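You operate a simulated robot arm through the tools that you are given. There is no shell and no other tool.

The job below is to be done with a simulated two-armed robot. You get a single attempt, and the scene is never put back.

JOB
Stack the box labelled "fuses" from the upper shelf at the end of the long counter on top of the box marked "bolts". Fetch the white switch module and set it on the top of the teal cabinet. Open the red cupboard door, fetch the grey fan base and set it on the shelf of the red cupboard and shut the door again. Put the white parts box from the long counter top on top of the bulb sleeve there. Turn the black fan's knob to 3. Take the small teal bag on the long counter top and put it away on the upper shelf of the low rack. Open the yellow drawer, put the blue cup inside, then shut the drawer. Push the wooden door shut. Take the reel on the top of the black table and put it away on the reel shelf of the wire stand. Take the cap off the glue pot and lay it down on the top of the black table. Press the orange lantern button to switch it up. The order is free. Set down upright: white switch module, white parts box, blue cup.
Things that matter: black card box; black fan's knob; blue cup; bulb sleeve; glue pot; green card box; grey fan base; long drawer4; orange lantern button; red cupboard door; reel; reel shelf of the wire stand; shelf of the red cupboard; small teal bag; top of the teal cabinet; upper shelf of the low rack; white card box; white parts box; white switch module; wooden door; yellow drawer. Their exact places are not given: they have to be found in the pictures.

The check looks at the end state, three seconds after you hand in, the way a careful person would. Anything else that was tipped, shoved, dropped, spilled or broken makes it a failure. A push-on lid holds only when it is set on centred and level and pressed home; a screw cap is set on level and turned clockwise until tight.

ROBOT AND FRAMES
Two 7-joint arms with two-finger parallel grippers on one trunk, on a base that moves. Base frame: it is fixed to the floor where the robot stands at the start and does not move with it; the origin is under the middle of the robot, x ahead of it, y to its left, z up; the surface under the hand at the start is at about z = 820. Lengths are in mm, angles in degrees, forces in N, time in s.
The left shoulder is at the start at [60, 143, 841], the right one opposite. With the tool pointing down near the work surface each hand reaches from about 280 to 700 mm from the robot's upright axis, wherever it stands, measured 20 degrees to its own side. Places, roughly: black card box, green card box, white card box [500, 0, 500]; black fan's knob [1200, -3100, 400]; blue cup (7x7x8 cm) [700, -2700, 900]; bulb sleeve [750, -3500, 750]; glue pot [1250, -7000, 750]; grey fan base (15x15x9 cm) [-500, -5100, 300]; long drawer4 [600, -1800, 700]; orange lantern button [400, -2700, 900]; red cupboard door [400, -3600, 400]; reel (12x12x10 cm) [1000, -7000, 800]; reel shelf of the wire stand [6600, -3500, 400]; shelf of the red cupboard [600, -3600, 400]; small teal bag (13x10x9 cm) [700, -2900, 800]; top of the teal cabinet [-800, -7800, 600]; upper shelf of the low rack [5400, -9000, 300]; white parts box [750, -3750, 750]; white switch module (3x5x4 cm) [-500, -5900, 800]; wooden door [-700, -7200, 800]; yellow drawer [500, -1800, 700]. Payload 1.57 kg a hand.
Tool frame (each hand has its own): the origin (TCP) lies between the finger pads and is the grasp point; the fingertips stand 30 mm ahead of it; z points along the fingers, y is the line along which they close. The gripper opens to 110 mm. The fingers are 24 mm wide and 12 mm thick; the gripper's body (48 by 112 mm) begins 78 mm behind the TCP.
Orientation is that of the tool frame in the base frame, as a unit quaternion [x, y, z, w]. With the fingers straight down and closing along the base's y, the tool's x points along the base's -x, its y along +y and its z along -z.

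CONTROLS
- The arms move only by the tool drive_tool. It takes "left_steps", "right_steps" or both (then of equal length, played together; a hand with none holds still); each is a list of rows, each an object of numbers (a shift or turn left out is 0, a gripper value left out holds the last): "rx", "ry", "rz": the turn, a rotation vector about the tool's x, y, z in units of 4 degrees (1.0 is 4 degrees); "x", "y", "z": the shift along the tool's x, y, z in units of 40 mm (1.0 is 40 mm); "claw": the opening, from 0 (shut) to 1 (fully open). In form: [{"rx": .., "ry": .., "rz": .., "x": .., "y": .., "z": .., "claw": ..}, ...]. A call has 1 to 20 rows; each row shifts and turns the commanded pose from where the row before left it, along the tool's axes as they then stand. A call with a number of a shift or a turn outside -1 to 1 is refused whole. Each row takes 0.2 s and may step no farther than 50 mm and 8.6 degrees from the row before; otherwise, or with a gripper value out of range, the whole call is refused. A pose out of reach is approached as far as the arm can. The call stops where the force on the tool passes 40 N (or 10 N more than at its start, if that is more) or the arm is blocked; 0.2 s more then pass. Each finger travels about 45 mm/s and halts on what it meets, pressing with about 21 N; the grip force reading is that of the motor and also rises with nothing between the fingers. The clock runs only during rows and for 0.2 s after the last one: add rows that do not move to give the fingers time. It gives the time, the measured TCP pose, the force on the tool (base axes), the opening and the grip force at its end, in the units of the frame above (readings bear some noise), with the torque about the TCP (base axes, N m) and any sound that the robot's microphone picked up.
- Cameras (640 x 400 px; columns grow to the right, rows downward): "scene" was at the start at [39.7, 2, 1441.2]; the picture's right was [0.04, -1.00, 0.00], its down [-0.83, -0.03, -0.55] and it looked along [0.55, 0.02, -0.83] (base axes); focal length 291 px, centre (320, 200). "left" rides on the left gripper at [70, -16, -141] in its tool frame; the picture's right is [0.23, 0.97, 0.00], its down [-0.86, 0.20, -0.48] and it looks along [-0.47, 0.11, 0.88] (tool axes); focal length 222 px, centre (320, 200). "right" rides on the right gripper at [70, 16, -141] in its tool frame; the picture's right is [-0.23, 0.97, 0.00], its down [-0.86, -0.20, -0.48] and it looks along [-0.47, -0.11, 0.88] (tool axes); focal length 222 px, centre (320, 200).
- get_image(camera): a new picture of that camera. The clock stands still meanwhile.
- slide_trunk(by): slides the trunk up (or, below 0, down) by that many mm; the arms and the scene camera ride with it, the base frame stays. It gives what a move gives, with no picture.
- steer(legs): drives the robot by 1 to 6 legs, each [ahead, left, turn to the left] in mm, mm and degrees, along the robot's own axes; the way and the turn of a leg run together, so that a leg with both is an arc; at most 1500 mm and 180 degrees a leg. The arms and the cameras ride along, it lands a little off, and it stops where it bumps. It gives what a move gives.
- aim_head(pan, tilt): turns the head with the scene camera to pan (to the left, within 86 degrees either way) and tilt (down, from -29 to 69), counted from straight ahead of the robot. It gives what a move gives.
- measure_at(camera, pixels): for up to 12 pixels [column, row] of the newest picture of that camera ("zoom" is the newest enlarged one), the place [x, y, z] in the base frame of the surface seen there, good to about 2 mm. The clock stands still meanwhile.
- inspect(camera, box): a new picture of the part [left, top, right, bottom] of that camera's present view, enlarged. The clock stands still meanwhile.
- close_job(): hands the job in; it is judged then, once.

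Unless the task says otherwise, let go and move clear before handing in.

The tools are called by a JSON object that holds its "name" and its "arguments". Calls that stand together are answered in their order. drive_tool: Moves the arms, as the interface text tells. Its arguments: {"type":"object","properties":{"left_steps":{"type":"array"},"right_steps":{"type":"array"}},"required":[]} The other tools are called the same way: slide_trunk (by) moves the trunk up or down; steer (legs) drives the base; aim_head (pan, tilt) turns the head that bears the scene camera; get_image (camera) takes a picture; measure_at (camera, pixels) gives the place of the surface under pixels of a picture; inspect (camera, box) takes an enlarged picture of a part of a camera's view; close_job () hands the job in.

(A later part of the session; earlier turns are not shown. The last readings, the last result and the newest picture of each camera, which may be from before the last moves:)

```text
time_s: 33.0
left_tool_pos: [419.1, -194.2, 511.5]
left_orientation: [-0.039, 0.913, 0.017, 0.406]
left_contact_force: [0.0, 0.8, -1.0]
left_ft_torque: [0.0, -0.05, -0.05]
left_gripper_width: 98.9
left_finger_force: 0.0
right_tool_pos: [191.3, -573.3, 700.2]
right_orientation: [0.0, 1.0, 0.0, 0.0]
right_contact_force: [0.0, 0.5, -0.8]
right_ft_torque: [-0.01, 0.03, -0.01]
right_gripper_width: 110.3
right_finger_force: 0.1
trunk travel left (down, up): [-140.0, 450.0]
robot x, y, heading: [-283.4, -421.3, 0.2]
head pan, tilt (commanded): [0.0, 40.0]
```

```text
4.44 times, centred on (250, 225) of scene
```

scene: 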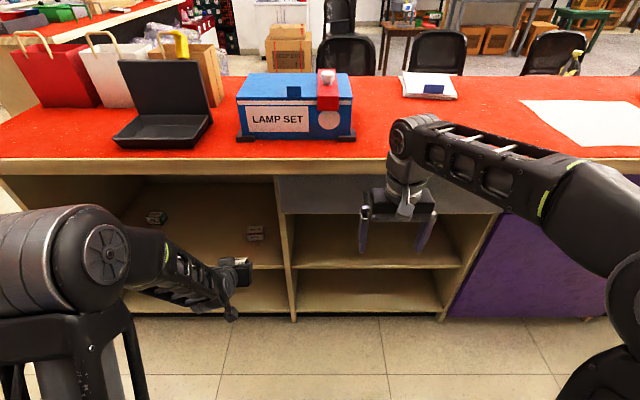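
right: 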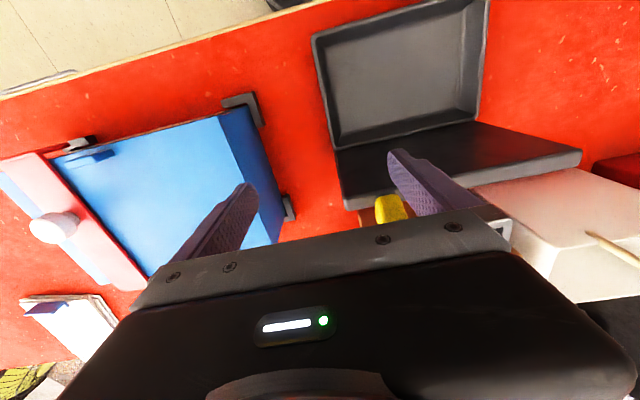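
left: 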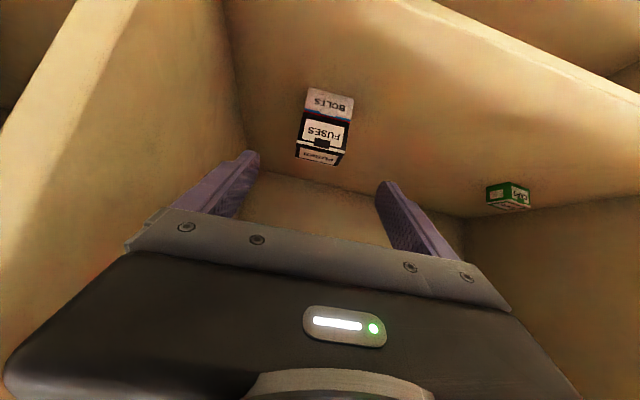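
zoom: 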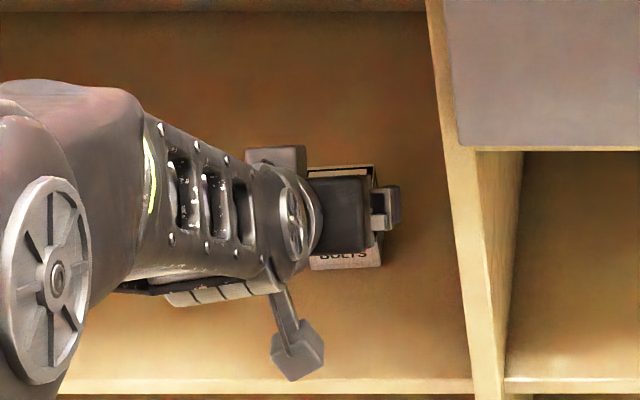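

Stack looks right: FUSES on BOLTS at left-picture (325,130). Retract the left hand out of the shelf and turn it back down.

{"name": "drive_tool", "arguments": {"left_steps": [{"x": 0.667, "z": -0.743}, {"x": 0.667, "z": -0.743}, {"x": 0.667, "z": -0.743}, {"x": 0.667, "z": -0.743}, {"x": 0.667, "z": -0.743, "rx": 0.46, "rz": 0.42}, {"rx": 0.46, "rz": 0.42}, {"ry": 1}, {"ry": 1}, {"ry": 1}, {"ry": 1}, {"ry": 1}, {"ry": 1}, {"ry": 1}, {"ry": 1}, {"ry": 1}, {"ry": 1}, {"ry": 1}, {"ry": 1}]}}

{"name": "inspect", "arguments": {"camera": "scene", "box": [200, 180, 300, 270]}}

{"name": "slide_trunk", "arguments": {"by": 300}}

{"name": "get_image", "arguments": {"camera": "scene"}}

```text
time_s: 36.8
left_tool_pos: [221.0, -211.0, 511.5]
left_orientation: [0.0, 1.0, 0.001, -0.001]
left_contact_force: [-0.1, 0.0, -1.3]
left_ft_torque: [0.0, 0.0, -0.01]
left_gripper_width: 98.8
left_finger_force: 0.1
right_tool_pos: [191.0, -572.5, 699.3]
right_orientation: [0.0, 1.0, 0.0, 0.0]
right_contact_force: [0.3, 0.3, 0.5]
right_ft_torque: [0.0, 0.0, 0.02]
right_gripper_width: 110.1
right_finger_force: 0.0
trunk travel left (down, up): [-140.0, 450.0]
robot x, y, heading: [-279.9, -422.7, 0.1]
head pan, tilt (commanded): [0.0, 40.0]
```

```text
4.44 times, centred on (250, 225) of scene
```

zoom: 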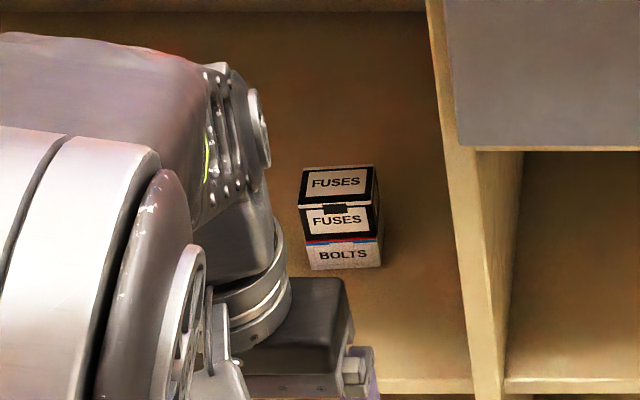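

```text
time_s: 39.8
left_tool_pos: [220.2, -211.4, 812.6]
left_orientation: [-0.001, 1.0, 0.0, 0.0]
left_contact_force: [0.1, 0.0, 0.1]
left_ft_torque: [-0.01, 0.03, 0.0]
left_gripper_width: 99.1
left_finger_force: 0.0
right_tool_pos: [190.9, -573.3, 1000.7]
right_orientation: [0.0, 1.0, 0.0, 0.0]
right_contact_force: [-0.5, 0.1, -0.1]
right_ft_torque: [0.01, -0.02, -0.01]
right_gripper_width: 109.9
right_finger_force: 0.1
trunk travel left (down, up): [-440.0, 150.0]
robot x, y, heading: [-279.2, -422.6, -0.1]
head pan, tilt (commanded): [0.0, 40.0]
```

```text
taken
```

scene: 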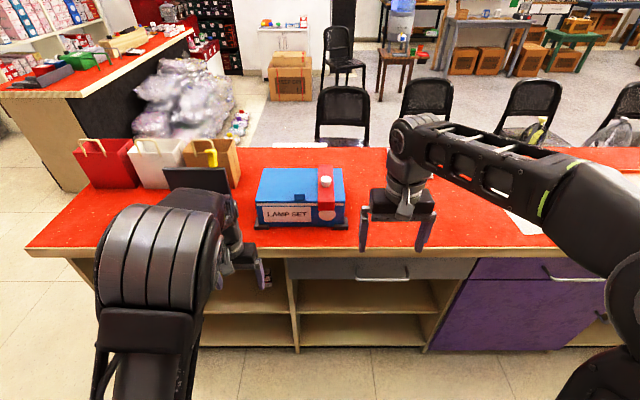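

The stack is done. Driving along the aisle to y≈-1850 to see the yellow drawer.

{"name": "steer", "arguments": {"legs": [[0, -1400, 0]]}}

{"name": "aim_head", "arguments": {"pan": 0, "tilt": 45}}

{"name": "get_image", "arguments": {"camera": "scene"}}

{"name": "aim_head", "arguments": {"pan": -50, "tilt": 35}}

{"name": "get_image", "arguments": {"camera": "scene"}}

```text
time_s: 46.8
left_tool_pos: [216.2, -1610.0, 813.7]
left_orientation: [0.004, 1.0, 0.0, 0.0]
left_contact_force: [-0.6, 0.1, -0.4]
left_ft_torque: [0.01, 0.0, -0.03]
left_gripper_width: 99.3
left_finger_force: 0.1
right_tool_pos: [184.1, -1971.3, 999.3]
right_orientation: [0.005, 1.0, 0.0, 0.0]
right_contact_force: [-0.5, -0.8, 0.6]
right_ft_torque: [-0.01, -0.01, 0.03]
right_gripper_width: 110.2
right_finger_force: 0.1
trunk travel left (down, up): [-440.0, 150.0]
robot x, y, heading: [-288.7, -1815.4, -0.4]
head pan, tilt (commanded): [0.0, 40.0]
```

```text
time_s: 47.4
left_tool_pos: [216.4, -1611.4, 811.9]
left_orientation: [0.005, 1.0, 0.0, 0.0]
left_contact_force: [0.3, 0.7, 0.9]
left_ft_torque: [0.02, 0.04, -0.01]
left_gripper_width: 99.1
left_finger_force: 0.0
right_tool_pos: [183.6, -1971.3, 1000.0]
right_orientation: [0.004, 1.0, 0.0, 0.0]
right_contact_force: [0.7, -0.3, -0.7]
right_ft_torque: [-0.02, 0.04, 0.01]
right_gripper_width: 109.9
right_finger_force: 0.0
trunk travel left (down, up): [-440.0, 150.0]
robot x, y, heading: [-287.2, -1816.5, -0.3]
head pan, tilt (commanded): [0.0, 45.0]
```

```text
taken
```

scene: 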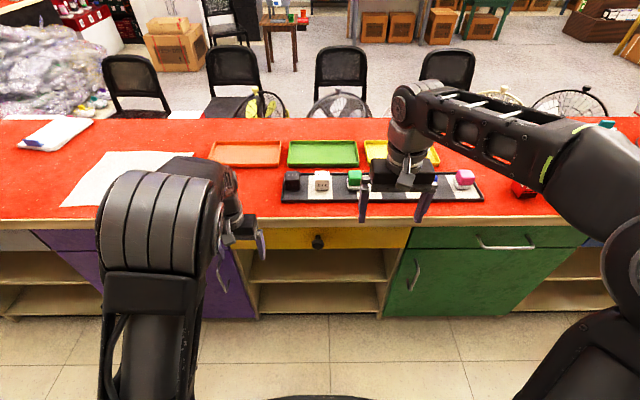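

```text
time_s: 48.6
left_tool_pos: [216.3, -1609.7, 812.4]
left_orientation: [0.004, 1.0, 0.0, 0.0]
left_contact_force: [0.4, -0.1, 0.3]
left_ft_torque: [0.05, 0.02, -0.01]
left_gripper_width: 99.1
left_finger_force: 0.1
right_tool_pos: [184.9, -1972.2, 999.7]
right_orientation: [0.004, 1.0, 0.0, 0.001]
right_contact_force: [0.2, 0.5, -0.1]
right_ft_torque: [-0.01, 0.01, 0.02]
right_gripper_width: 110.2
right_finger_force: 0.0
trunk travel left (down, up): [-440.0, 150.0]
robot x, y, heading: [-285.9, -1816.4, -0.7]
head pan, tilt (commanded): [-50.0, 35.0]
```

```text
taken
```

scene: 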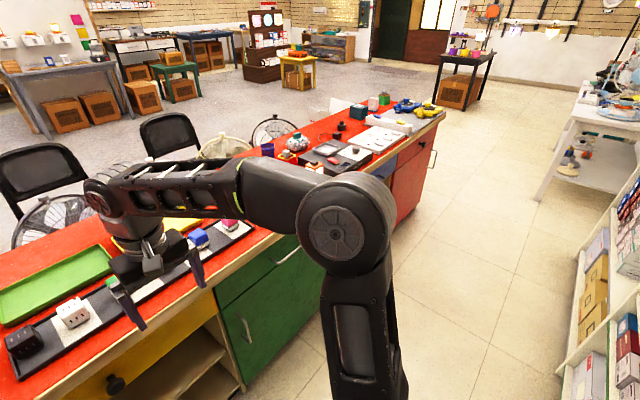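

The yellow drawer with its black knob is at (318,241) in the straight-ahead picture. I'll measure it and move the hands aside to see it fully.

{"name": "aim_head", "arguments": {"pan": 0, "tilt": 45}}

{"name": "inspect", "arguments": {"camera": "scene", "box": [240, 200, 420, 320]}}

{"name": "measure_at", "arguments": {"camera": "zoom", "pixels": [[280, 142], [280, 130], [265, 150], [295, 150], [100, 145], [500, 150], [100, 165], [500, 170], [80, 110], [590, 110], [300, 90], [300, 180]]}}

```text
time_s: 49.8
left_tool_pos: [216.6, -1610.1, 813.4]
left_orientation: [0.005, 1.0, 0.0, -0.001]
left_contact_force: [-0.4, 0.4, 0.3]
left_ft_torque: [-0.03, 0.03, 0.02]
left_gripper_width: 98.7
left_finger_force: 0.0
right_tool_pos: [183.0, -1971.9, 999.7]
right_orientation: [0.005, 1.0, 0.0, 0.0]
right_contact_force: [0.4, -0.4, 0.0]
right_ft_torque: [-0.04, -0.04, 0.0]
right_gripper_width: 110.0
right_finger_force: 0.1
trunk travel left (down, up): [-440.0, 150.0]
robot x, y, heading: [-287.2, -1819.5, -0.2]
head pan, tilt (commanded): [0.0, 45.0]
```

```text
3.33 times, centred on (330, 260) of scene
```

zoom: 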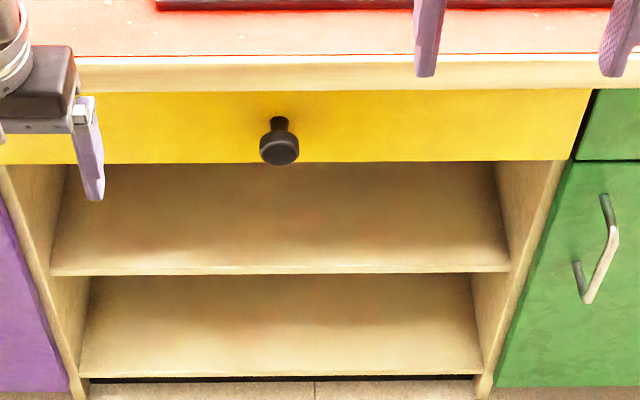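

```text
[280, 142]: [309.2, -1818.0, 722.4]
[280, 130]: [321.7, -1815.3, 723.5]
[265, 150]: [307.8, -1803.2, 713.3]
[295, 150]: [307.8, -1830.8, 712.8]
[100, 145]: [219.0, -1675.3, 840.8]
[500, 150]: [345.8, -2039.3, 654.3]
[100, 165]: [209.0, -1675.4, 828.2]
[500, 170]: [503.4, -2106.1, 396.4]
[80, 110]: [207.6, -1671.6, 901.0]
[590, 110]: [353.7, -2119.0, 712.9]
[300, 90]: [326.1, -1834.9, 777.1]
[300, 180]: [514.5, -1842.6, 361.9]
```

The drawer knob is at about (308–345, -1817, 712) and the drawer face x≈346, y -1555…-2120. Before opening it I want to find the blue cup and the lantern; drive to y≈-2700.

{"name": "steer", "arguments": {"legs": [[0, -880, 0.4]]}}

{"name": "aim_head", "arguments": {"pan": 0, "tilt": 40}}

{"name": "get_image", "arguments": {"camera": "scene"}}

{"name": "aim_head", "arguments": {"pan": -50, "tilt": 35}}

{"name": "get_image", "arguments": {"camera": "scene"}}

```text
time_s: 54.5
left_tool_pos: [211.4, -2501.7, 812.2]
left_orientation: [0.0, 1.0, 0.0, 0.001]
left_contact_force: [0.1, -0.6, 0.1]
left_ft_torque: [0.01, 0.0, 0.0]
left_gripper_width: 98.9
left_finger_force: 0.1
right_tool_pos: [180.4, -2865.2, 1000.4]
right_orientation: [0.001, 1.0, 0.0, 0.001]
right_contact_force: [-0.4, -0.2, -0.4]
right_ft_torque: [0.04, 0.0, 0.01]
right_gripper_width: 109.9
right_finger_force: 0.1
trunk travel left (down, up): [-440.0, 150.0]
robot x, y, heading: [-286.9, -2709.9, 0.2]
head pan, tilt (commanded): [0.0, 45.0]
```

```text
time_s: 55.2
left_tool_pos: [212.2, -2503.8, 812.3]
left_orientation: [0.001, 1.0, 0.0, 0.0]
left_contact_force: [0.7, 0.0, -0.2]
left_ft_torque: [0.02, 0.0, 0.03]
left_gripper_width: 99.1
left_finger_force: 0.1
right_tool_pos: [181.2, -2864.9, 1000.3]
right_orientation: [0.001, 1.0, 0.001, 0.0]
right_contact_force: [0.1, -1.4, 0.0]
right_ft_torque: [0.01, -0.01, 0.02]
right_gripper_width: 110.0
right_finger_force: 0.0
trunk travel left (down, up): [-440.0, 150.0]
robot x, y, heading: [-292.2, -2712.3, -0.3]
head pan, tilt (commanded): [0.0, 40.0]
```

```text
taken
```

scene: 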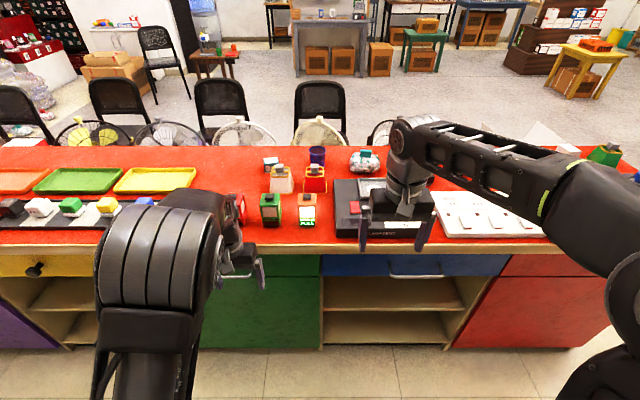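

```text
time_s: 56.3
left_tool_pos: [211.1, -2502.2, 812.1]
left_orientation: [0.0, 1.0, 0.001, 0.0]
left_contact_force: [0.0, -0.4, -0.5]
left_ft_torque: [-0.02, -0.02, 0.01]
left_gripper_width: 99.1
left_finger_force: 0.1
right_tool_pos: [180.7, -2864.8, 999.4]
right_orientation: [0.0, 1.0, 0.0, 0.0]
right_contact_force: [0.8, -0.4, -0.6]
right_ft_torque: [-0.01, 0.01, -0.01]
right_gripper_width: 110.0
right_finger_force: 0.0
trunk travel left (down, up): [-440.0, 150.0]
robot x, y, heading: [-291.0, -2714.6, 0.3]
head pan, tilt (commanded): [-50.0, 35.0]
```

```text
taken
```

scene: 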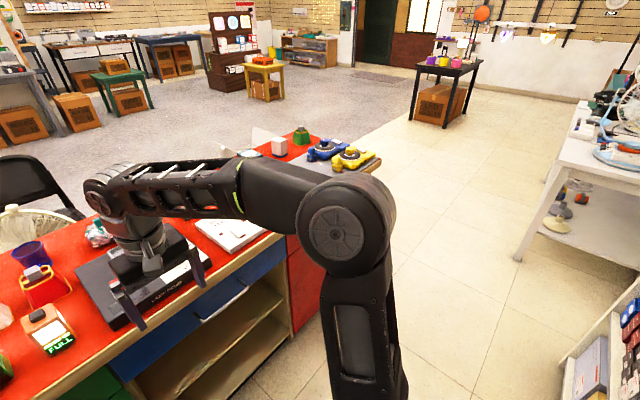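

I see lanterns (green, orange/white with "FULL", red), a dark-blue cup at (317,157), and perhaps the teal bag at (365,160). Zooming in.

{"name": "aim_head", "arguments": {"pan": 0, "tilt": 40}}

{"name": "inspect", "arguments": {"camera": "scene", "box": [240, 130, 400, 250]}}

{"name": "measure_at", "arguments": {"camera": "zoom", "pixels": [[305, 75], [305, 130], [270, 265], [270, 300], [270, 350], [300, 180], [305, 170], [500, 100], [510, 140], [120, 280], [110, 100], [160, 180]]}}

```text
time_s: 57.5
left_tool_pos: [210.3, -2501.7, 812.1]
left_orientation: [0.0, 1.0, 0.0, 0.001]
left_contact_force: [0.0, -0.6, -0.2]
left_ft_torque: [0.03, 0.0, -0.02]
left_gripper_width: 99.0
left_finger_force: 0.0
right_tool_pos: [181.0, -2864.0, 999.4]
right_orientation: [0.0, 1.0, -0.001, 0.001]
right_contact_force: [0.5, -0.3, -0.3]
right_ft_torque: [0.0, -0.03, 0.0]
right_gripper_width: 110.1
right_finger_force: 0.2
trunk travel left (down, up): [-440.0, 150.0]
robot x, y, heading: [-288.3, -2714.2, -0.1]
head pan, tilt (commanded): [0.0, 40.0]
```

```text
3.33 times, centred on (320, 190) of scene
```

zoom: 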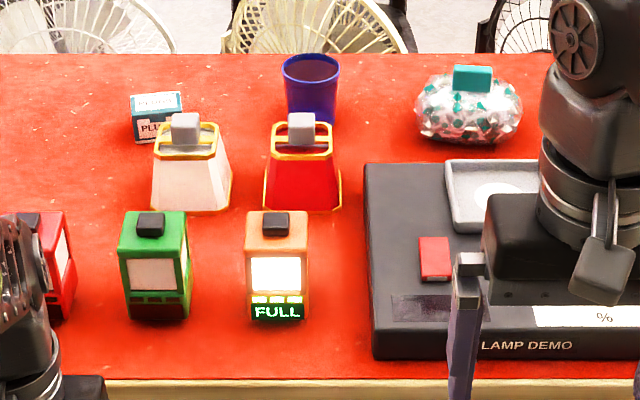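

```text
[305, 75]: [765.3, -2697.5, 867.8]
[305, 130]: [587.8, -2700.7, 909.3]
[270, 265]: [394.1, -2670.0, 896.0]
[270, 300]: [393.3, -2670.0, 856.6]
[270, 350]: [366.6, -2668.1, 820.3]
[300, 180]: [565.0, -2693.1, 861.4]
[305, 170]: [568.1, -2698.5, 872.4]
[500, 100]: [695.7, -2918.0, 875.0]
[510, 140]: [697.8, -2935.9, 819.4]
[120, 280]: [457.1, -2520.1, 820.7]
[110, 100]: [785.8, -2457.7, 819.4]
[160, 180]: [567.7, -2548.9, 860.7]
```

Countertop z=820. The orange lantern is at ≈(395,-2670), shows "FULL". I'll look at it more closely.

{"name": "inspect", "arguments": {"camera": "scene", "box": [290, 175, 330, 235]}}

{"name": "measure_at", "arguments": {"camera": "zoom", "pixels": [[300, 110], [340, 110], [300, 130], [330, 130], [315, 95], [270, 130], [370, 130], [270, 75], [370, 75], [315, 150], [275, 160]]}}

{"name": "inspect", "arguments": {"camera": "scene", "box": [300, 135, 380, 180]}}

{"name": "measure_at", "arguments": {"camera": "zoom", "pixels": [[95, 90], [180, 90], [140, 80], [140, 110], [140, 200], [420, 160], [500, 160], [460, 140], [380, 240], [550, 240], [470, 280], [460, 165]]}}

```text
6.67 times, centred on (310, 205) of scene
```

zoom: 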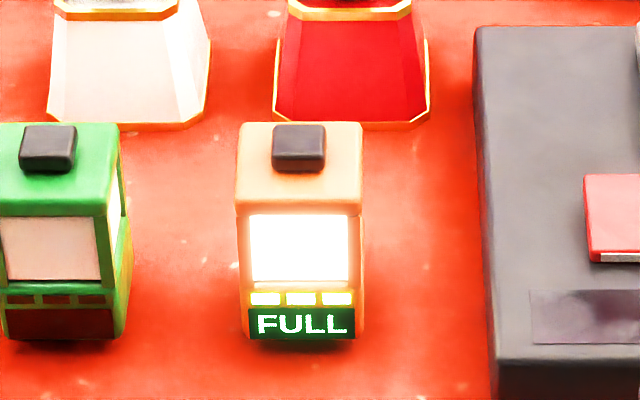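

```text
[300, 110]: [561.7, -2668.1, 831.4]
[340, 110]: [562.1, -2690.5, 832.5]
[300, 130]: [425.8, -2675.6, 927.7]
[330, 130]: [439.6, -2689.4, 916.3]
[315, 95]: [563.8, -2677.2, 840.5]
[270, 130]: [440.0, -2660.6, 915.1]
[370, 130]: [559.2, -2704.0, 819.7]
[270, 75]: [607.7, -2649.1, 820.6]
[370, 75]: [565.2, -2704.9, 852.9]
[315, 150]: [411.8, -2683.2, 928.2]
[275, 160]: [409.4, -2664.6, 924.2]
```

```text
8.00 times, centred on (340, 158) of scene
```

zoom: 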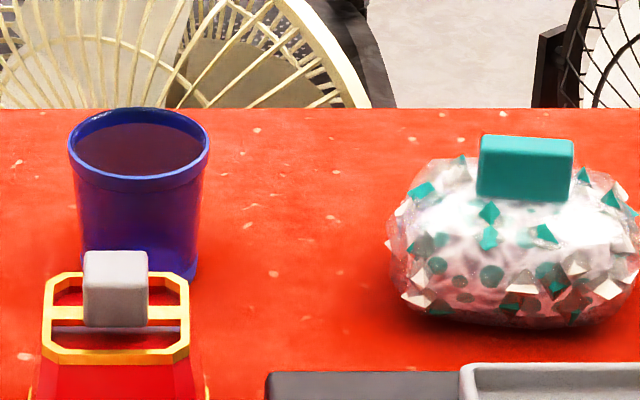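

```text
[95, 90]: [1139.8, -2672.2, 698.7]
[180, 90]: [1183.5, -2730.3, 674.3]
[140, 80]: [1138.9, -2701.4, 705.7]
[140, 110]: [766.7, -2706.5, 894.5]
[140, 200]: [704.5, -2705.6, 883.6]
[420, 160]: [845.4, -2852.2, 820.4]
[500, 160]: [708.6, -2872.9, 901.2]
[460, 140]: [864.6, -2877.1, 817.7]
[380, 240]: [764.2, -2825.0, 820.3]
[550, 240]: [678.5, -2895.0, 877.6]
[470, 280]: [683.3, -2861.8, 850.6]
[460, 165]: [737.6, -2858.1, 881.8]
```

Lantern button top is at ≈(417,-2675,928). I'll raise and close the left hand, then drive 200 mm forward.

{"name": "drive_tool", "arguments": {"left_steps": [{"z": -1, "claw": 0}, {"z": -1, "claw": 0}, {"z": -1}, {"z": -1}, {"z": -1}, {}, {}, {}, {}, {}, {}]}}

{"name": "aim_head", "arguments": {"pan": 0, "tilt": 69}}

{"name": "get_image", "arguments": {"camera": "scene"}}

{"name": "measure_at", "arguments": {"camera": "scene", "pixels": [[320, 380], [320, 360], [320, 340], [320, 320], [320, 300], [320, 280], [320, 260], [320, 240], [320, 220]]}}

```text
time_s: 59.9
left_tool_pos: [211.3, -2503.2, 1009.3]
left_orientation: [0.0, 1.0, 0.0, 0.0]
left_contact_force: [0.5, 0.0, -0.2]
left_ft_torque: [0.01, 0.03, -0.01]
left_gripper_width: 0.1
left_finger_force: 21.2
right_tool_pos: [181.5, -2863.6, 1000.6]
right_orientation: [0.0, 1.0, 0.0, 0.0]
right_contact_force: [-0.6, -0.3, -0.6]
right_ft_torque: [0.03, 0.03, -0.02]
right_gripper_width: 110.0
right_finger_force: 0.1
trunk travel left (down, up): [-440.0, 150.0]
robot x, y, heading: [-287.5, -2714.6, 0.2]
head pan, tilt (commanded): [0.0, 40.0]
```

```text
time_s: 60.9
left_tool_pos: [212.1, -2504.0, 1010.5]
left_orientation: [0.0, 1.0, 0.001, 0.0]
left_contact_force: [-0.7, 0.5, 0.3]
left_ft_torque: [0.01, 0.02, -0.01]
left_gripper_width: 0.0
left_finger_force: 21.4
right_tool_pos: [181.9, -2863.5, 1000.4]
right_orientation: [0.001, 1.0, 0.0, 0.001]
right_contact_force: [-0.5, 0.5, -0.7]
right_ft_torque: [0.0, -0.01, 0.02]
right_gripper_width: 110.0
right_finger_force: 0.0
trunk travel left (down, up): [-440.0, 150.0]
robot x, y, heading: [-293.5, -2707.4, -0.1]
head pan, tilt (commanded): [0.0, 68.8]
```

```text
taken
```

scene: 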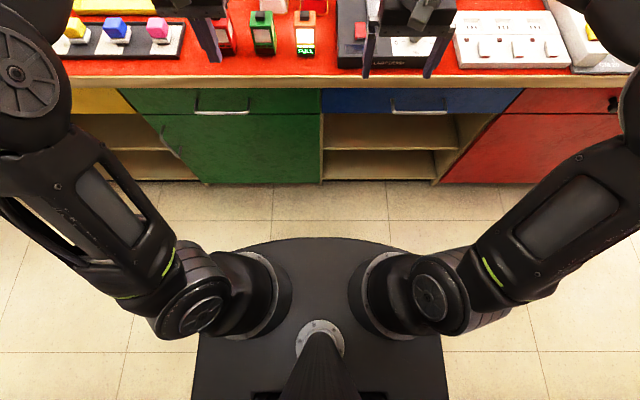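

```text
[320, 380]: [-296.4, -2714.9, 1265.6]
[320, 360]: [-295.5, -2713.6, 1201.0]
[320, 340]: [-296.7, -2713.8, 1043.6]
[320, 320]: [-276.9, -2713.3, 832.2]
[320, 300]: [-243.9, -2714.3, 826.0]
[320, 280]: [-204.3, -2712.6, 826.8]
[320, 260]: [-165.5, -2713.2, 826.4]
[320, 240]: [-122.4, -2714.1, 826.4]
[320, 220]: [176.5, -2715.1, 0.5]
```

The left hand is up and shut. Driving forward 200 mm and then viewing the lantern from above.

{"name": "steer", "arguments": {"legs": [[200, 0, 0]]}}

{"name": "aim_head", "arguments": {"pan": 0, "tilt": 45}}

{"name": "get_image", "arguments": {"camera": "scene"}}

{"name": "get_image", "arguments": {"camera": "left"}}

```text
time_s: 62.5
left_tool_pos: [411.8, -2502.7, 1009.8]
left_orientation: [-0.001, 1.0, 0.0, -0.001]
left_contact_force: [0.6, -0.3, -1.0]
left_ft_torque: [0.03, 0.01, -0.01]
left_gripper_width: 0.2
left_finger_force: 20.8
right_tool_pos: [382.8, -2862.7, 999.2]
right_orientation: [0.0, 1.0, 0.0, 0.0]
right_contact_force: [-0.6, -0.8, -0.3]
right_ft_torque: [0.02, 0.07, 0.01]
right_gripper_width: 109.7
right_finger_force: 0.0
trunk travel left (down, up): [-440.0, 150.0]
robot x, y, heading: [-92.4, -2711.6, 0.4]
head pan, tilt (commanded): [0.0, 68.8]
```

```text
time_s: 63.3
left_tool_pos: [412.6, -2502.3, 1009.9]
left_orientation: [-0.001, 1.0, 0.0, 0.0]
left_contact_force: [0.3, -0.2, 0.6]
left_ft_torque: [-0.03, 0.03, -0.03]
left_gripper_width: 0.0
left_finger_force: 21.1
right_tool_pos: [381.4, -2863.4, 999.9]
right_orientation: [-0.001, 1.0, 0.0, 0.0]
right_contact_force: [0.8, 0.1, -0.3]
right_ft_torque: [0.03, 0.0, -0.01]
right_gripper_width: 110.0
right_finger_force: 0.0
trunk travel left (down, up): [-440.0, 150.0]
robot x, y, heading: [-87.5, -2712.2, 0.2]
head pan, tilt (commanded): [0.0, 45.0]
```

```text
taken
```

scene: 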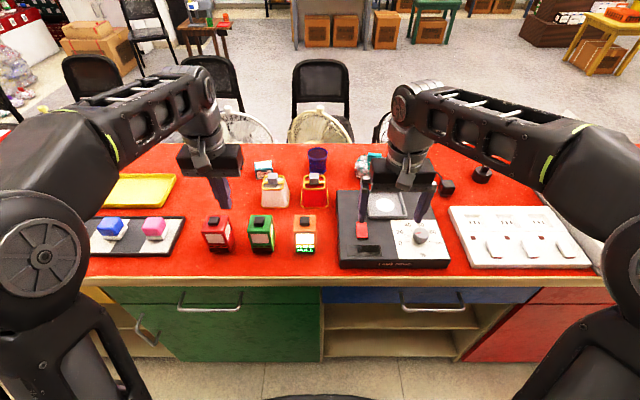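

```text
taken
```

left: 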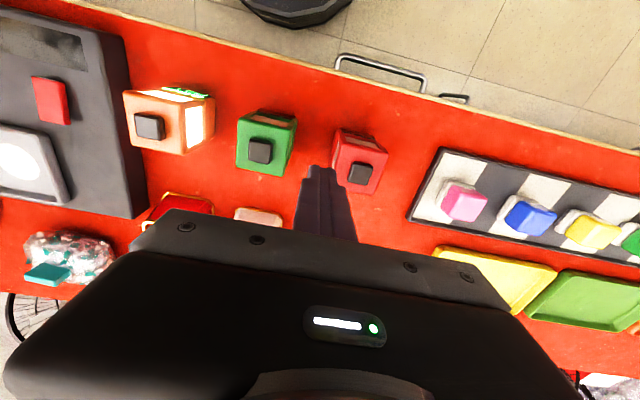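

{"name": "inspect", "arguments": {"camera": "left", "box": [110, 70, 230, 170]}}

{"name": "measure_at", "arguments": {"camera": "zoom", "pixels": [[200, 190], [260, 190], [270, 235], [205, 240], [235, 215], [110, 140], [400, 140], [450, 280], [200, 280], [330, 200], [180, 330]]}}

{"name": "inspect", "arguments": {"camera": "scene", "box": [190, 190, 340, 280]}}

```text
4.00 times, centred on (170, 120) of left
```

zoom: 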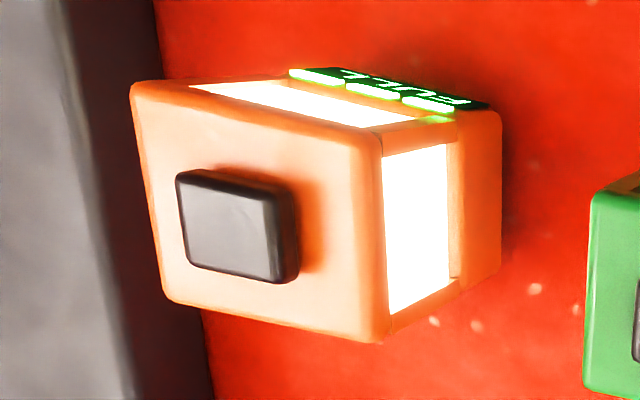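

```text
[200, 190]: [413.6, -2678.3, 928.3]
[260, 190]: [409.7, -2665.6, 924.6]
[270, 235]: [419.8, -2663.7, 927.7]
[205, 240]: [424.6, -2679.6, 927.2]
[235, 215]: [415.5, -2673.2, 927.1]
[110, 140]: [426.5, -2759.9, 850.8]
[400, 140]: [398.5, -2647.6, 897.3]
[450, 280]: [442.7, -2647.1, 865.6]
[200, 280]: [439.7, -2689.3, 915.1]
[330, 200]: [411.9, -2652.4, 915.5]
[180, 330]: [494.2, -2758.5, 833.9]
```

```text
4.27 times, centred on (265, 235) of scene
```

zoom: 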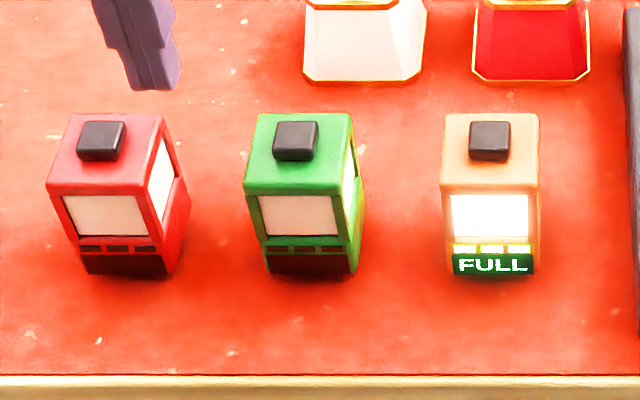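

Button centre ≈(417.5,-2672,928). Moving the shut left hand above it, tips 10 mm over.

{"name": "drive_tool", "arguments": {"left_steps": [{"x": -0.13, "y": -0.85}, {"y": -0.85}, {"y": -0.85}, {"y": -0.85}, {"y": -0.85}, {"z": 0.5}, {"z": 0.5}, {}]}}

{"name": "get_image", "arguments": {"camera": "left"}}

{"name": "inspect", "arguments": {"camera": "scene", "box": [250, 160, 370, 270]}}

```text
time_s: 65.1
left_tool_pos: [417.7, -2672.1, 969.6]
left_orientation: [-0.001, 1.0, 0.0, -0.001]
left_contact_force: [0.1, -0.1, -0.4]
left_ft_torque: [-0.01, 0.0, 0.01]
left_gripper_width: 0.0
left_finger_force: 20.9
right_tool_pos: [382.0, -2863.1, 1000.0]
right_orientation: [-0.001, 1.0, 0.0, 0.0]
right_contact_force: [0.2, -0.1, 0.1]
right_ft_torque: [-0.02, 0.03, 0.0]
right_gripper_width: 109.9
right_finger_force: 0.0
trunk travel left (down, up): [-440.0, 150.0]
robot x, y, heading: [-86.9, -2709.2, 0.3]
head pan, tilt (commanded): [0.0, 45.0]
```

```text
taken
```

left: 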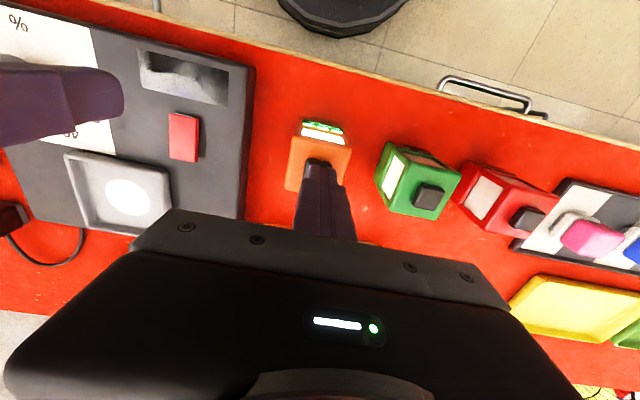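

```text
3.64 times, centred on (310, 215) of scene
```

zoom: 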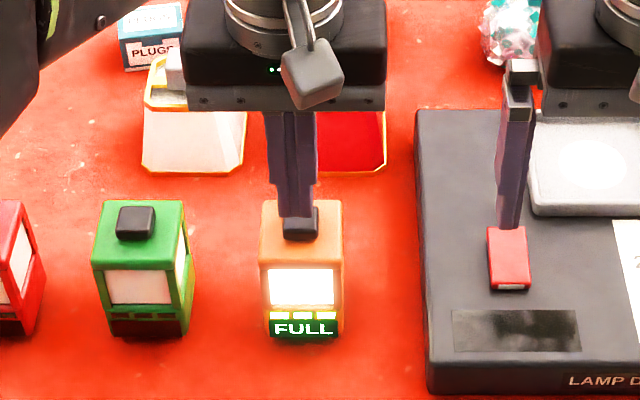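

Tips are over the button. Lower in small steps until it clicks.

{"name": "drive_tool", "arguments": {"left_steps": [{"z": 0.2}, {"z": 0.06}, {"z": 0.05}, {"z": 0.05}]}}

{"name": "inspect", "arguments": {"camera": "scene", "box": [250, 160, 370, 270]}}

```text
time_s: 66.1
left_tool_pos: [417.0, -2672.1, 957.5]
left_orientation: [-0.001, 1.0, 0.0, 0.0]
left_contact_force: [0.3, -1.3, -0.4]
left_ft_torque: [0.01, 0.02, 0.03]
left_gripper_width: 0.0
left_finger_force: 20.9
right_tool_pos: [381.7, -2864.0, 999.5]
right_orientation: [0.0, 1.0, 0.0, 0.0]
right_contact_force: [0.0, -0.4, 0.9]
right_ft_torque: [0.01, 0.0, -0.04]
right_gripper_width: 110.3
right_finger_force: 0.1
trunk travel left (down, up): [-440.0, 150.0]
robot x, y, heading: [-90.7, -2714.0, 0.4]
head pan, tilt (commanded): [0.0, 45.0]
```

```text
3.64 times, centred on (310, 215) of scene
```

zoom: 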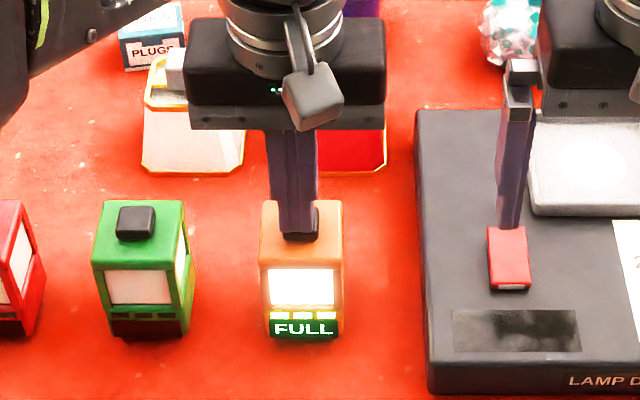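

{"name": "drive_tool", "arguments": {"left_steps": [{"z": 0.05}, {"z": 0.05}]}}

{"name": "inspect", "arguments": {"camera": "scene", "box": [250, 160, 370, 270]}}

```text
time_s: 66.7
left_tool_pos: [416.9, -2672.5, 952.4]
left_orientation: [-0.002, 1.0, 0.0, 0.001]
left_contact_force: [0.0, 0.3, 2.9]
left_ft_torque: [-0.01, -0.02, -0.01]
left_gripper_width: 0.0
left_finger_force: 21.0
right_tool_pos: [381.6, -2863.1, 1000.1]
right_orientation: [-0.001, 1.0, 0.0, 0.0]
right_contact_force: [-0.6, -0.6, 0.4]
right_ft_torque: [0.0, -0.02, -0.01]
right_gripper_width: 109.9
right_finger_force: 0.0
trunk travel left (down, up): [-440.0, 150.0]
robot x, y, heading: [-90.2, -2712.6, -0.1]
head pan, tilt (commanded): [0.0, 45.0]
heard: click
```

```text
3.64 times, centred on (310, 215) of scene
```

zoom: 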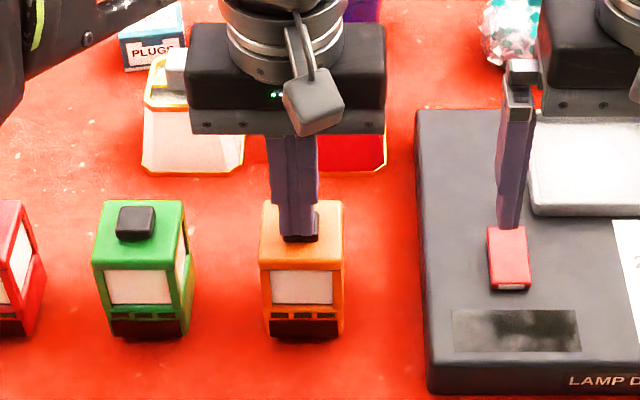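

The click was heard and the lantern went dark while pressed. I'll lift off and look at its resulting state.

{"name": "drive_tool", "arguments": {"left_steps": [{"z": -0.3}, {"z": -0.3}, {}, {}, {}]}}

{"name": "inspect", "arguments": {"camera": "scene", "box": [250, 160, 370, 270]}}

```text
time_s: 67.9
left_tool_pos: [418.6, -2672.8, 975.9]
left_orientation: [-0.001, 1.0, 0.0, 0.0]
left_contact_force: [0.1, -0.1, -0.1]
left_ft_torque: [0.03, -0.03, 0.03]
left_gripper_width: 0.0
left_finger_force: 20.9
right_tool_pos: [382.2, -2862.7, 999.1]
right_orientation: [-0.001, 1.0, 0.0, 0.0]
right_contact_force: [-0.3, 0.1, -0.3]
right_ft_torque: [-0.02, -0.04, 0.01]
right_gripper_width: 110.0
right_finger_force: 0.1
trunk travel left (down, up): [-440.0, 150.0]
robot x, y, heading: [-94.3, -2708.0, 0.2]
head pan, tilt (commanded): [0.0, 45.0]
```

```text
3.64 times, centred on (310, 215) of scene
```

zoom: 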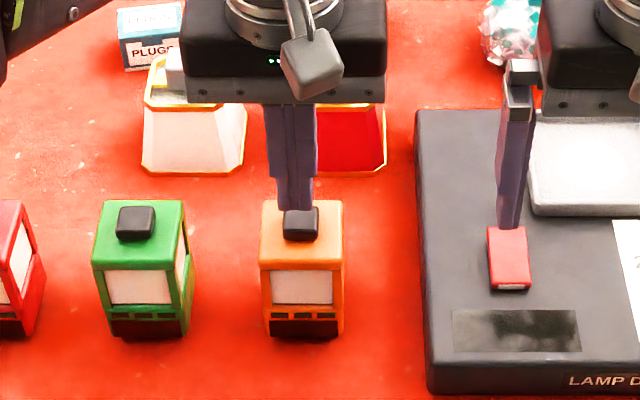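

The lantern is off after one press, and the LAMP DEMO disc to its right also looks dimmer. I'll wait a moment and compare before deciding on another press.

{"name": "drive_tool", "arguments": {"left_steps": [{}, {}, {}, {}, {}]}}

{"name": "get_image", "arguments": {"camera": "left"}}

{"name": "get_image", "arguments": {"camera": "right"}}

{"name": "get_image", "arguments": {"camera": "scene"}}

```text
time_s: 69.1
left_tool_pos: [418.1, -2671.9, 975.3]
left_orientation: [0.0, 1.0, -0.001, 0.0]
left_contact_force: [1.0, -0.3, 0.4]
left_ft_torque: [0.02, -0.02, 0.02]
left_gripper_width: 0.0
left_finger_force: 20.8
right_tool_pos: [382.6, -2862.8, 999.4]
right_orientation: [-0.001, 1.0, 0.001, 0.0]
right_contact_force: [0.1, 0.4, 0.3]
right_ft_torque: [-0.05, -0.01, 0.01]
right_gripper_width: 110.0
right_finger_force: 0.0
trunk travel left (down, up): [-440.0, 150.0]
robot x, y, heading: [-91.0, -2711.5, 0.1]
head pan, tilt (commanded): [0.0, 45.0]
```

```text
taken
```

left: 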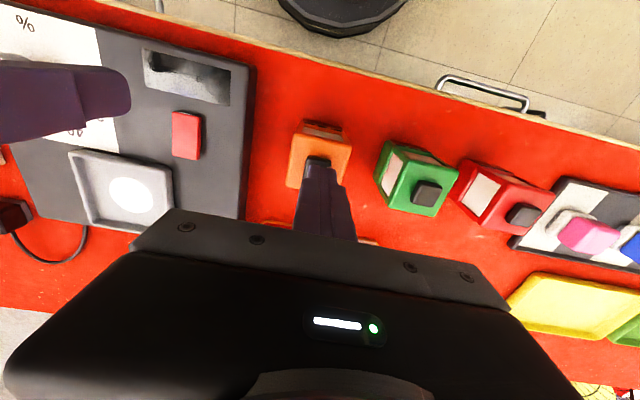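

```text
taken
```

right: 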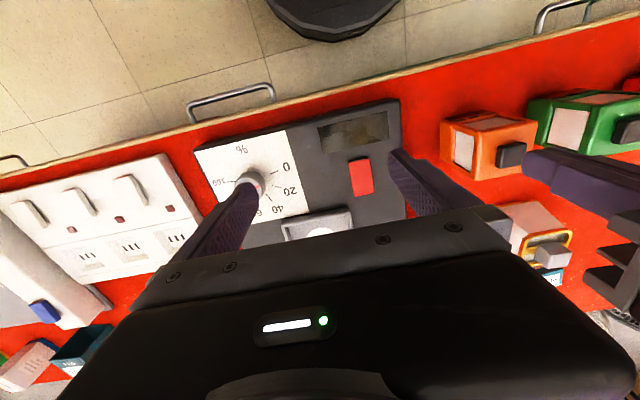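

```text
taken
```

scene: 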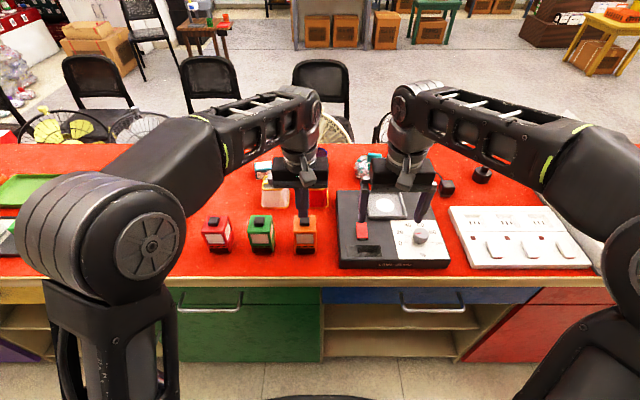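

The lamp disc is unaffected (still bright in the left view). The lantern cycled FULL → off; I'll press again to see the next state in the cycle.

{"name": "drive_tool", "arguments": {"left_steps": [{"z": 0.3}, {"z": 0.15}, {"z": 0.06}, {"z": 0.06}, {"z": 0.05}]}}

{"name": "inspect", "arguments": {"camera": "scene", "box": [250, 160, 370, 270]}}

{"name": "drive_tool", "arguments": {"left_steps": [{"z": -0.3}, {"z": -0.3}, {}, {}]}}

{"name": "inspect", "arguments": {"camera": "scene", "box": [250, 160, 370, 270]}}

```text
time_s: 70.3
left_tool_pos: [416.8, -2670.7, 950.9]
left_orientation: [-0.001, 1.0, 0.0, 0.002]
left_contact_force: [0.4, 1.2, 3.2]
left_ft_torque: [0.03, -0.02, 0.02]
left_gripper_width: 0.1
left_finger_force: 20.7
right_tool_pos: [381.8, -2863.0, 1000.0]
right_orientation: [-0.001, 1.0, 0.0, 0.0]
right_contact_force: [0.6, -0.8, 0.0]
right_ft_torque: [0.03, -0.03, -0.02]
right_gripper_width: 110.1
right_finger_force: 0.0
trunk travel left (down, up): [-440.0, 150.0]
robot x, y, heading: [-90.4, -2711.6, 0.2]
head pan, tilt (commanded): [0.0, 45.0]
heard: click
```

```text
3.64 times, centred on (310, 215) of scene
```

zoom: 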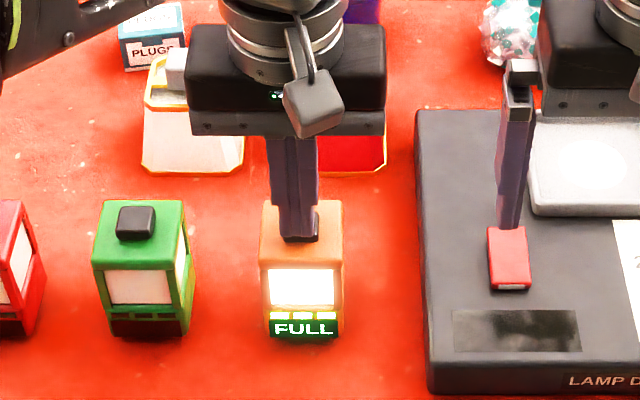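

```text
time_s: 71.3
left_tool_pos: [416.3, -2673.3, 974.7]
left_orientation: [-0.001, 1.0, 0.0, 0.0]
left_contact_force: [0.3, -0.7, 0.2]
left_ft_torque: [-0.04, 0.0, 0.02]
left_gripper_width: 0.1
left_finger_force: 20.8
right_tool_pos: [382.1, -2864.3, 1001.3]
right_orientation: [-0.001, 1.0, 0.0, 0.0]
right_contact_force: [-0.2, 0.1, -0.5]
right_ft_torque: [-0.01, 0.0, -0.01]
right_gripper_width: 110.2
right_finger_force: 0.1
trunk travel left (down, up): [-440.0, 150.0]
robot x, y, heading: [-92.3, -2710.5, -0.0]
head pan, tilt (commanded): [0.0, 45.0]
```

```text
3.64 times, centred on (310, 215) of scene
```

zoom: 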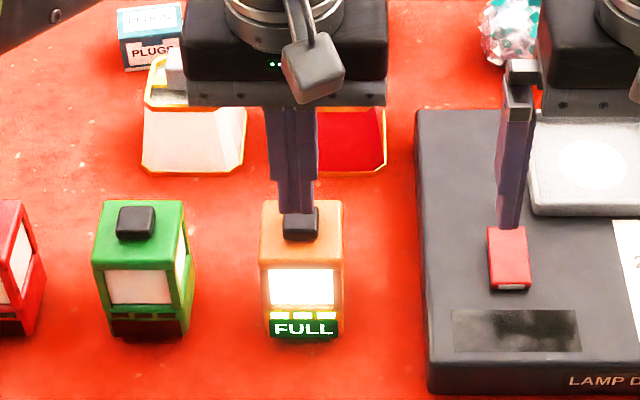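

The lantern toggles between FULL and off; it is now back at FULL. I'll compare button heights (orange vs the unlit green/red ones) in case "up" refers to the button's position; first raise the hand clear.

{"name": "drive_tool", "arguments": {"left_steps": [{"z": -0.9}, {"y": 1}, {"y": 1}, {"y": 1}, {}]}}

{"name": "inspect", "arguments": {"camera": "scene", "box": [190, 190, 340, 280]}}

{"name": "measure_at", "arguments": {"camera": "zoom", "pixels": [[490, 135], [490, 128], [295, 135], [295, 128], [100, 135], [100, 128], [460, 165], [265, 165], [75, 165], [490, 155], [295, 155], [100, 155]]}}

{"name": "get_image", "arguments": {"camera": "left"}}

```text
time_s: 72.5
left_tool_pos: [416.1, -2553.3, 1010.0]
left_orientation: [0.0, 1.0, 0.0, 0.0]
left_contact_force: [0.3, -1.4, 0.0]
left_ft_torque: [-0.02, -0.05, 0.02]
left_gripper_width: 0.0
left_finger_force: 20.7
left hand out of reach, approached as far as the arm can: row 1
right_tool_pos: [382.3, -2863.3, 1000.0]
right_orientation: [-0.001, 1.0, -0.001, 0.0]
right_contact_force: [0.3, -0.5, -0.5]
right_ft_torque: [-0.03, 0.0, 0.0]
right_gripper_width: 109.8
right_finger_force: 0.2
trunk travel left (down, up): [-440.0, 150.0]
robot x, y, heading: [-87.4, -2713.2, 0.1]
head pan, tilt (commanded): [0.0, 45.0]
```

```text
4.27 times, centred on (265, 235) of scene
```

zoom: 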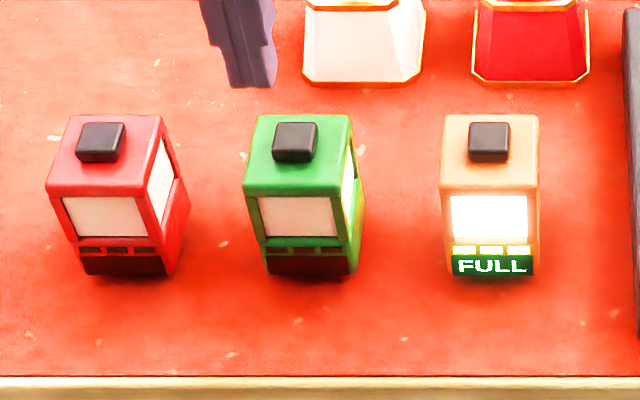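

```text
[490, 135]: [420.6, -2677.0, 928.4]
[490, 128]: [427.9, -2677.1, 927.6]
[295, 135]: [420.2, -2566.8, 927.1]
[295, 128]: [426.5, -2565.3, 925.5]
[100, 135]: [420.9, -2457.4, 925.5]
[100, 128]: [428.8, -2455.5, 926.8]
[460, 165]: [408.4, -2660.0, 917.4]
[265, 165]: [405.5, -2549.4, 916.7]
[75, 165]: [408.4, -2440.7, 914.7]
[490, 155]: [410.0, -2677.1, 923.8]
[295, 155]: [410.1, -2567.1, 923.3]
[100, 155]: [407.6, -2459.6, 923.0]
```

```text
taken
```

left: 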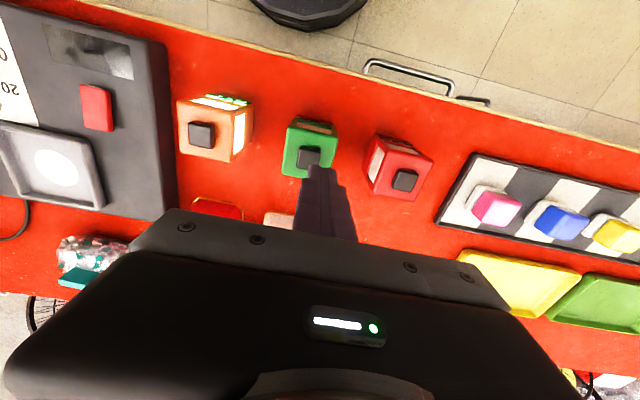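

Buttons are all at equal height, so the lit FULL state is the sensible "up"; I leave it lit. Next the blue cup: raise the trunk fully, drive closer and slightly right so the cup is reachable by the left hand.

{"name": "slide_trunk", "arguments": {"by": 150}}

{"name": "steer", "arguments": {"legs": [[0, -170, 0], [95, 0, 0]]}}

{"name": "get_image", "arguments": {"camera": "scene"}}

{"name": "get_image", "arguments": {"camera": "left"}}

```text
time_s: 74.3
left_tool_pos: [416.3, -2553.5, 1159.6]
left_orientation: [-0.001, 1.0, 0.001, -0.001]
left_contact_force: [-0.2, 0.5, 0.4]
left_ft_torque: [0.02, 0.02, 0.02]
left_gripper_width: 0.4
left_finger_force: 20.6
right_tool_pos: [381.4, -2863.1, 1150.7]
right_orientation: [-0.001, 1.0, 0.0, 0.0]
right_contact_force: [-0.1, -0.5, 0.5]
right_ft_torque: [-0.03, 0.01, -0.02]
right_gripper_width: 110.0
right_finger_force: 0.0
trunk travel left (down, up): [-590.0, 0.0]
robot x, y, heading: [-94.5, -2712.9, 0.1]
head pan, tilt (commanded): [0.0, 45.0]
```

```text
time_s: 76.5
left_tool_pos: [508.9, -2722.0, 1158.9]
left_orientation: [0.0, 1.0, 0.0, -0.001]
left_contact_force: [0.6, 0.1, 0.3]
left_ft_torque: [-0.02, 0.01, 0.01]
left_gripper_width: 0.1
left_finger_force: 20.9
right_tool_pos: [475.1, -3032.6, 1149.2]
right_orientation: [0.0, 1.0, 0.0, -0.002]
right_contact_force: [0.1, 0.1, -0.9]
right_ft_torque: [-0.01, 0.0, 0.01]
right_gripper_width: 109.8
right_finger_force: 0.0
trunk travel left (down, up): [-590.0, 0.0]
robot x, y, heading: [2.5, -2880.3, 0.0]
head pan, tilt (commanded): [0.0, 45.0]
```

```text
taken
```

scene: 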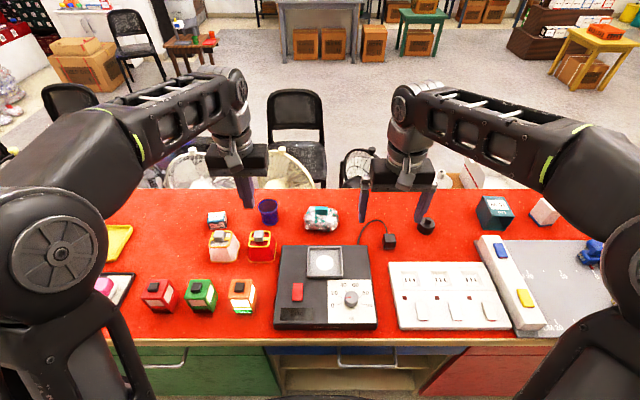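

```text
taken
```

left: 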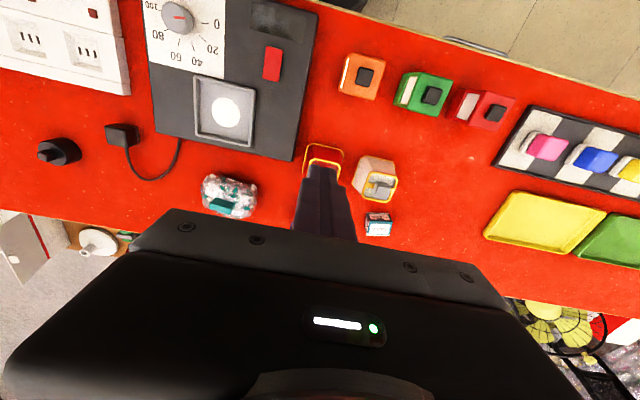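

The cup is at (268,211). Measure it and its surroundings precisely.

{"name": "inspect", "arguments": {"camera": "scene", "box": [195, 185, 355, 275]}}

{"name": "measure_at", "arguments": {"camera": "zoom", "pixels": [[290, 55], [260, 65], [318, 62], [288, 82], [300, 130], [262, 100], [455, 90], [455, 130], [540, 120], [480, 170], [510, 88], [255, 190]]}}

```text
4.00 times, centred on (275, 230) of scene
```

zoom: 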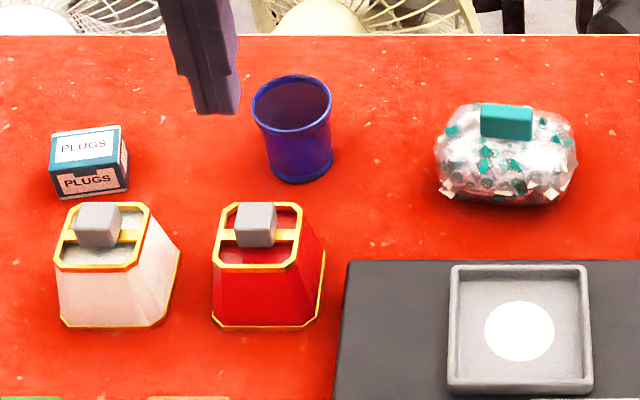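

```text
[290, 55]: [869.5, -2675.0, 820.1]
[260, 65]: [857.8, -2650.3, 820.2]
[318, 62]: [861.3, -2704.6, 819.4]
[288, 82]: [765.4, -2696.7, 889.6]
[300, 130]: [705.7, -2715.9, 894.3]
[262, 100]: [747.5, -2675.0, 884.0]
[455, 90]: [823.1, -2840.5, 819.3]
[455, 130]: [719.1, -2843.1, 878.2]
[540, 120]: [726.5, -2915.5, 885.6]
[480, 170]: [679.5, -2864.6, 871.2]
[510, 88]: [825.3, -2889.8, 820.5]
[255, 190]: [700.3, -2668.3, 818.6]
```

{"name": "inspect", "arguments": {"camera": "scene", "box": [250, 195, 290, 235]}}

{"name": "measure_at", "arguments": {"camera": "zoom", "pixels": [[200, 100], [435, 100], [320, 33], [310, 38], [210, 120], [440, 115], [330, 195], [330, 215], [330, 300], [255, 250], [410, 250], [380, 50]]}}

```text
10.00 times, centred on (270, 215) of scene
```

zoom: 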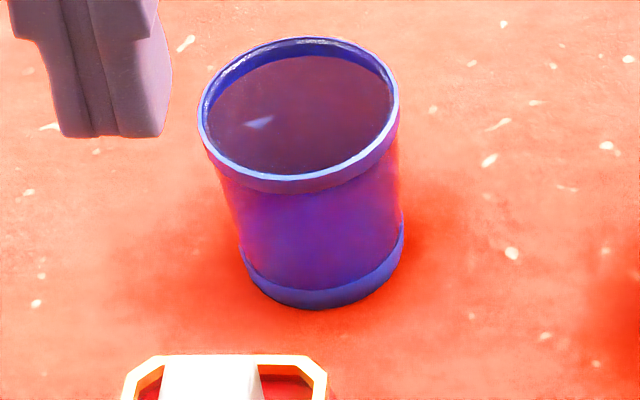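

```text
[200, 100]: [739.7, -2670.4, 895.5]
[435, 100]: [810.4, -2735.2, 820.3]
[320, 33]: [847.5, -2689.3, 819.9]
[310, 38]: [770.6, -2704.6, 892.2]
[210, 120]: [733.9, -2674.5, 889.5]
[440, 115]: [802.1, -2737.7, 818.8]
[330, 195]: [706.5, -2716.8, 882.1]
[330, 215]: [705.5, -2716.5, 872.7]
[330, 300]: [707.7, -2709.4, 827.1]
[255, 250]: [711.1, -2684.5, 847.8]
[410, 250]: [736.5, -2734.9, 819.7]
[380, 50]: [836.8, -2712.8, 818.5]
```

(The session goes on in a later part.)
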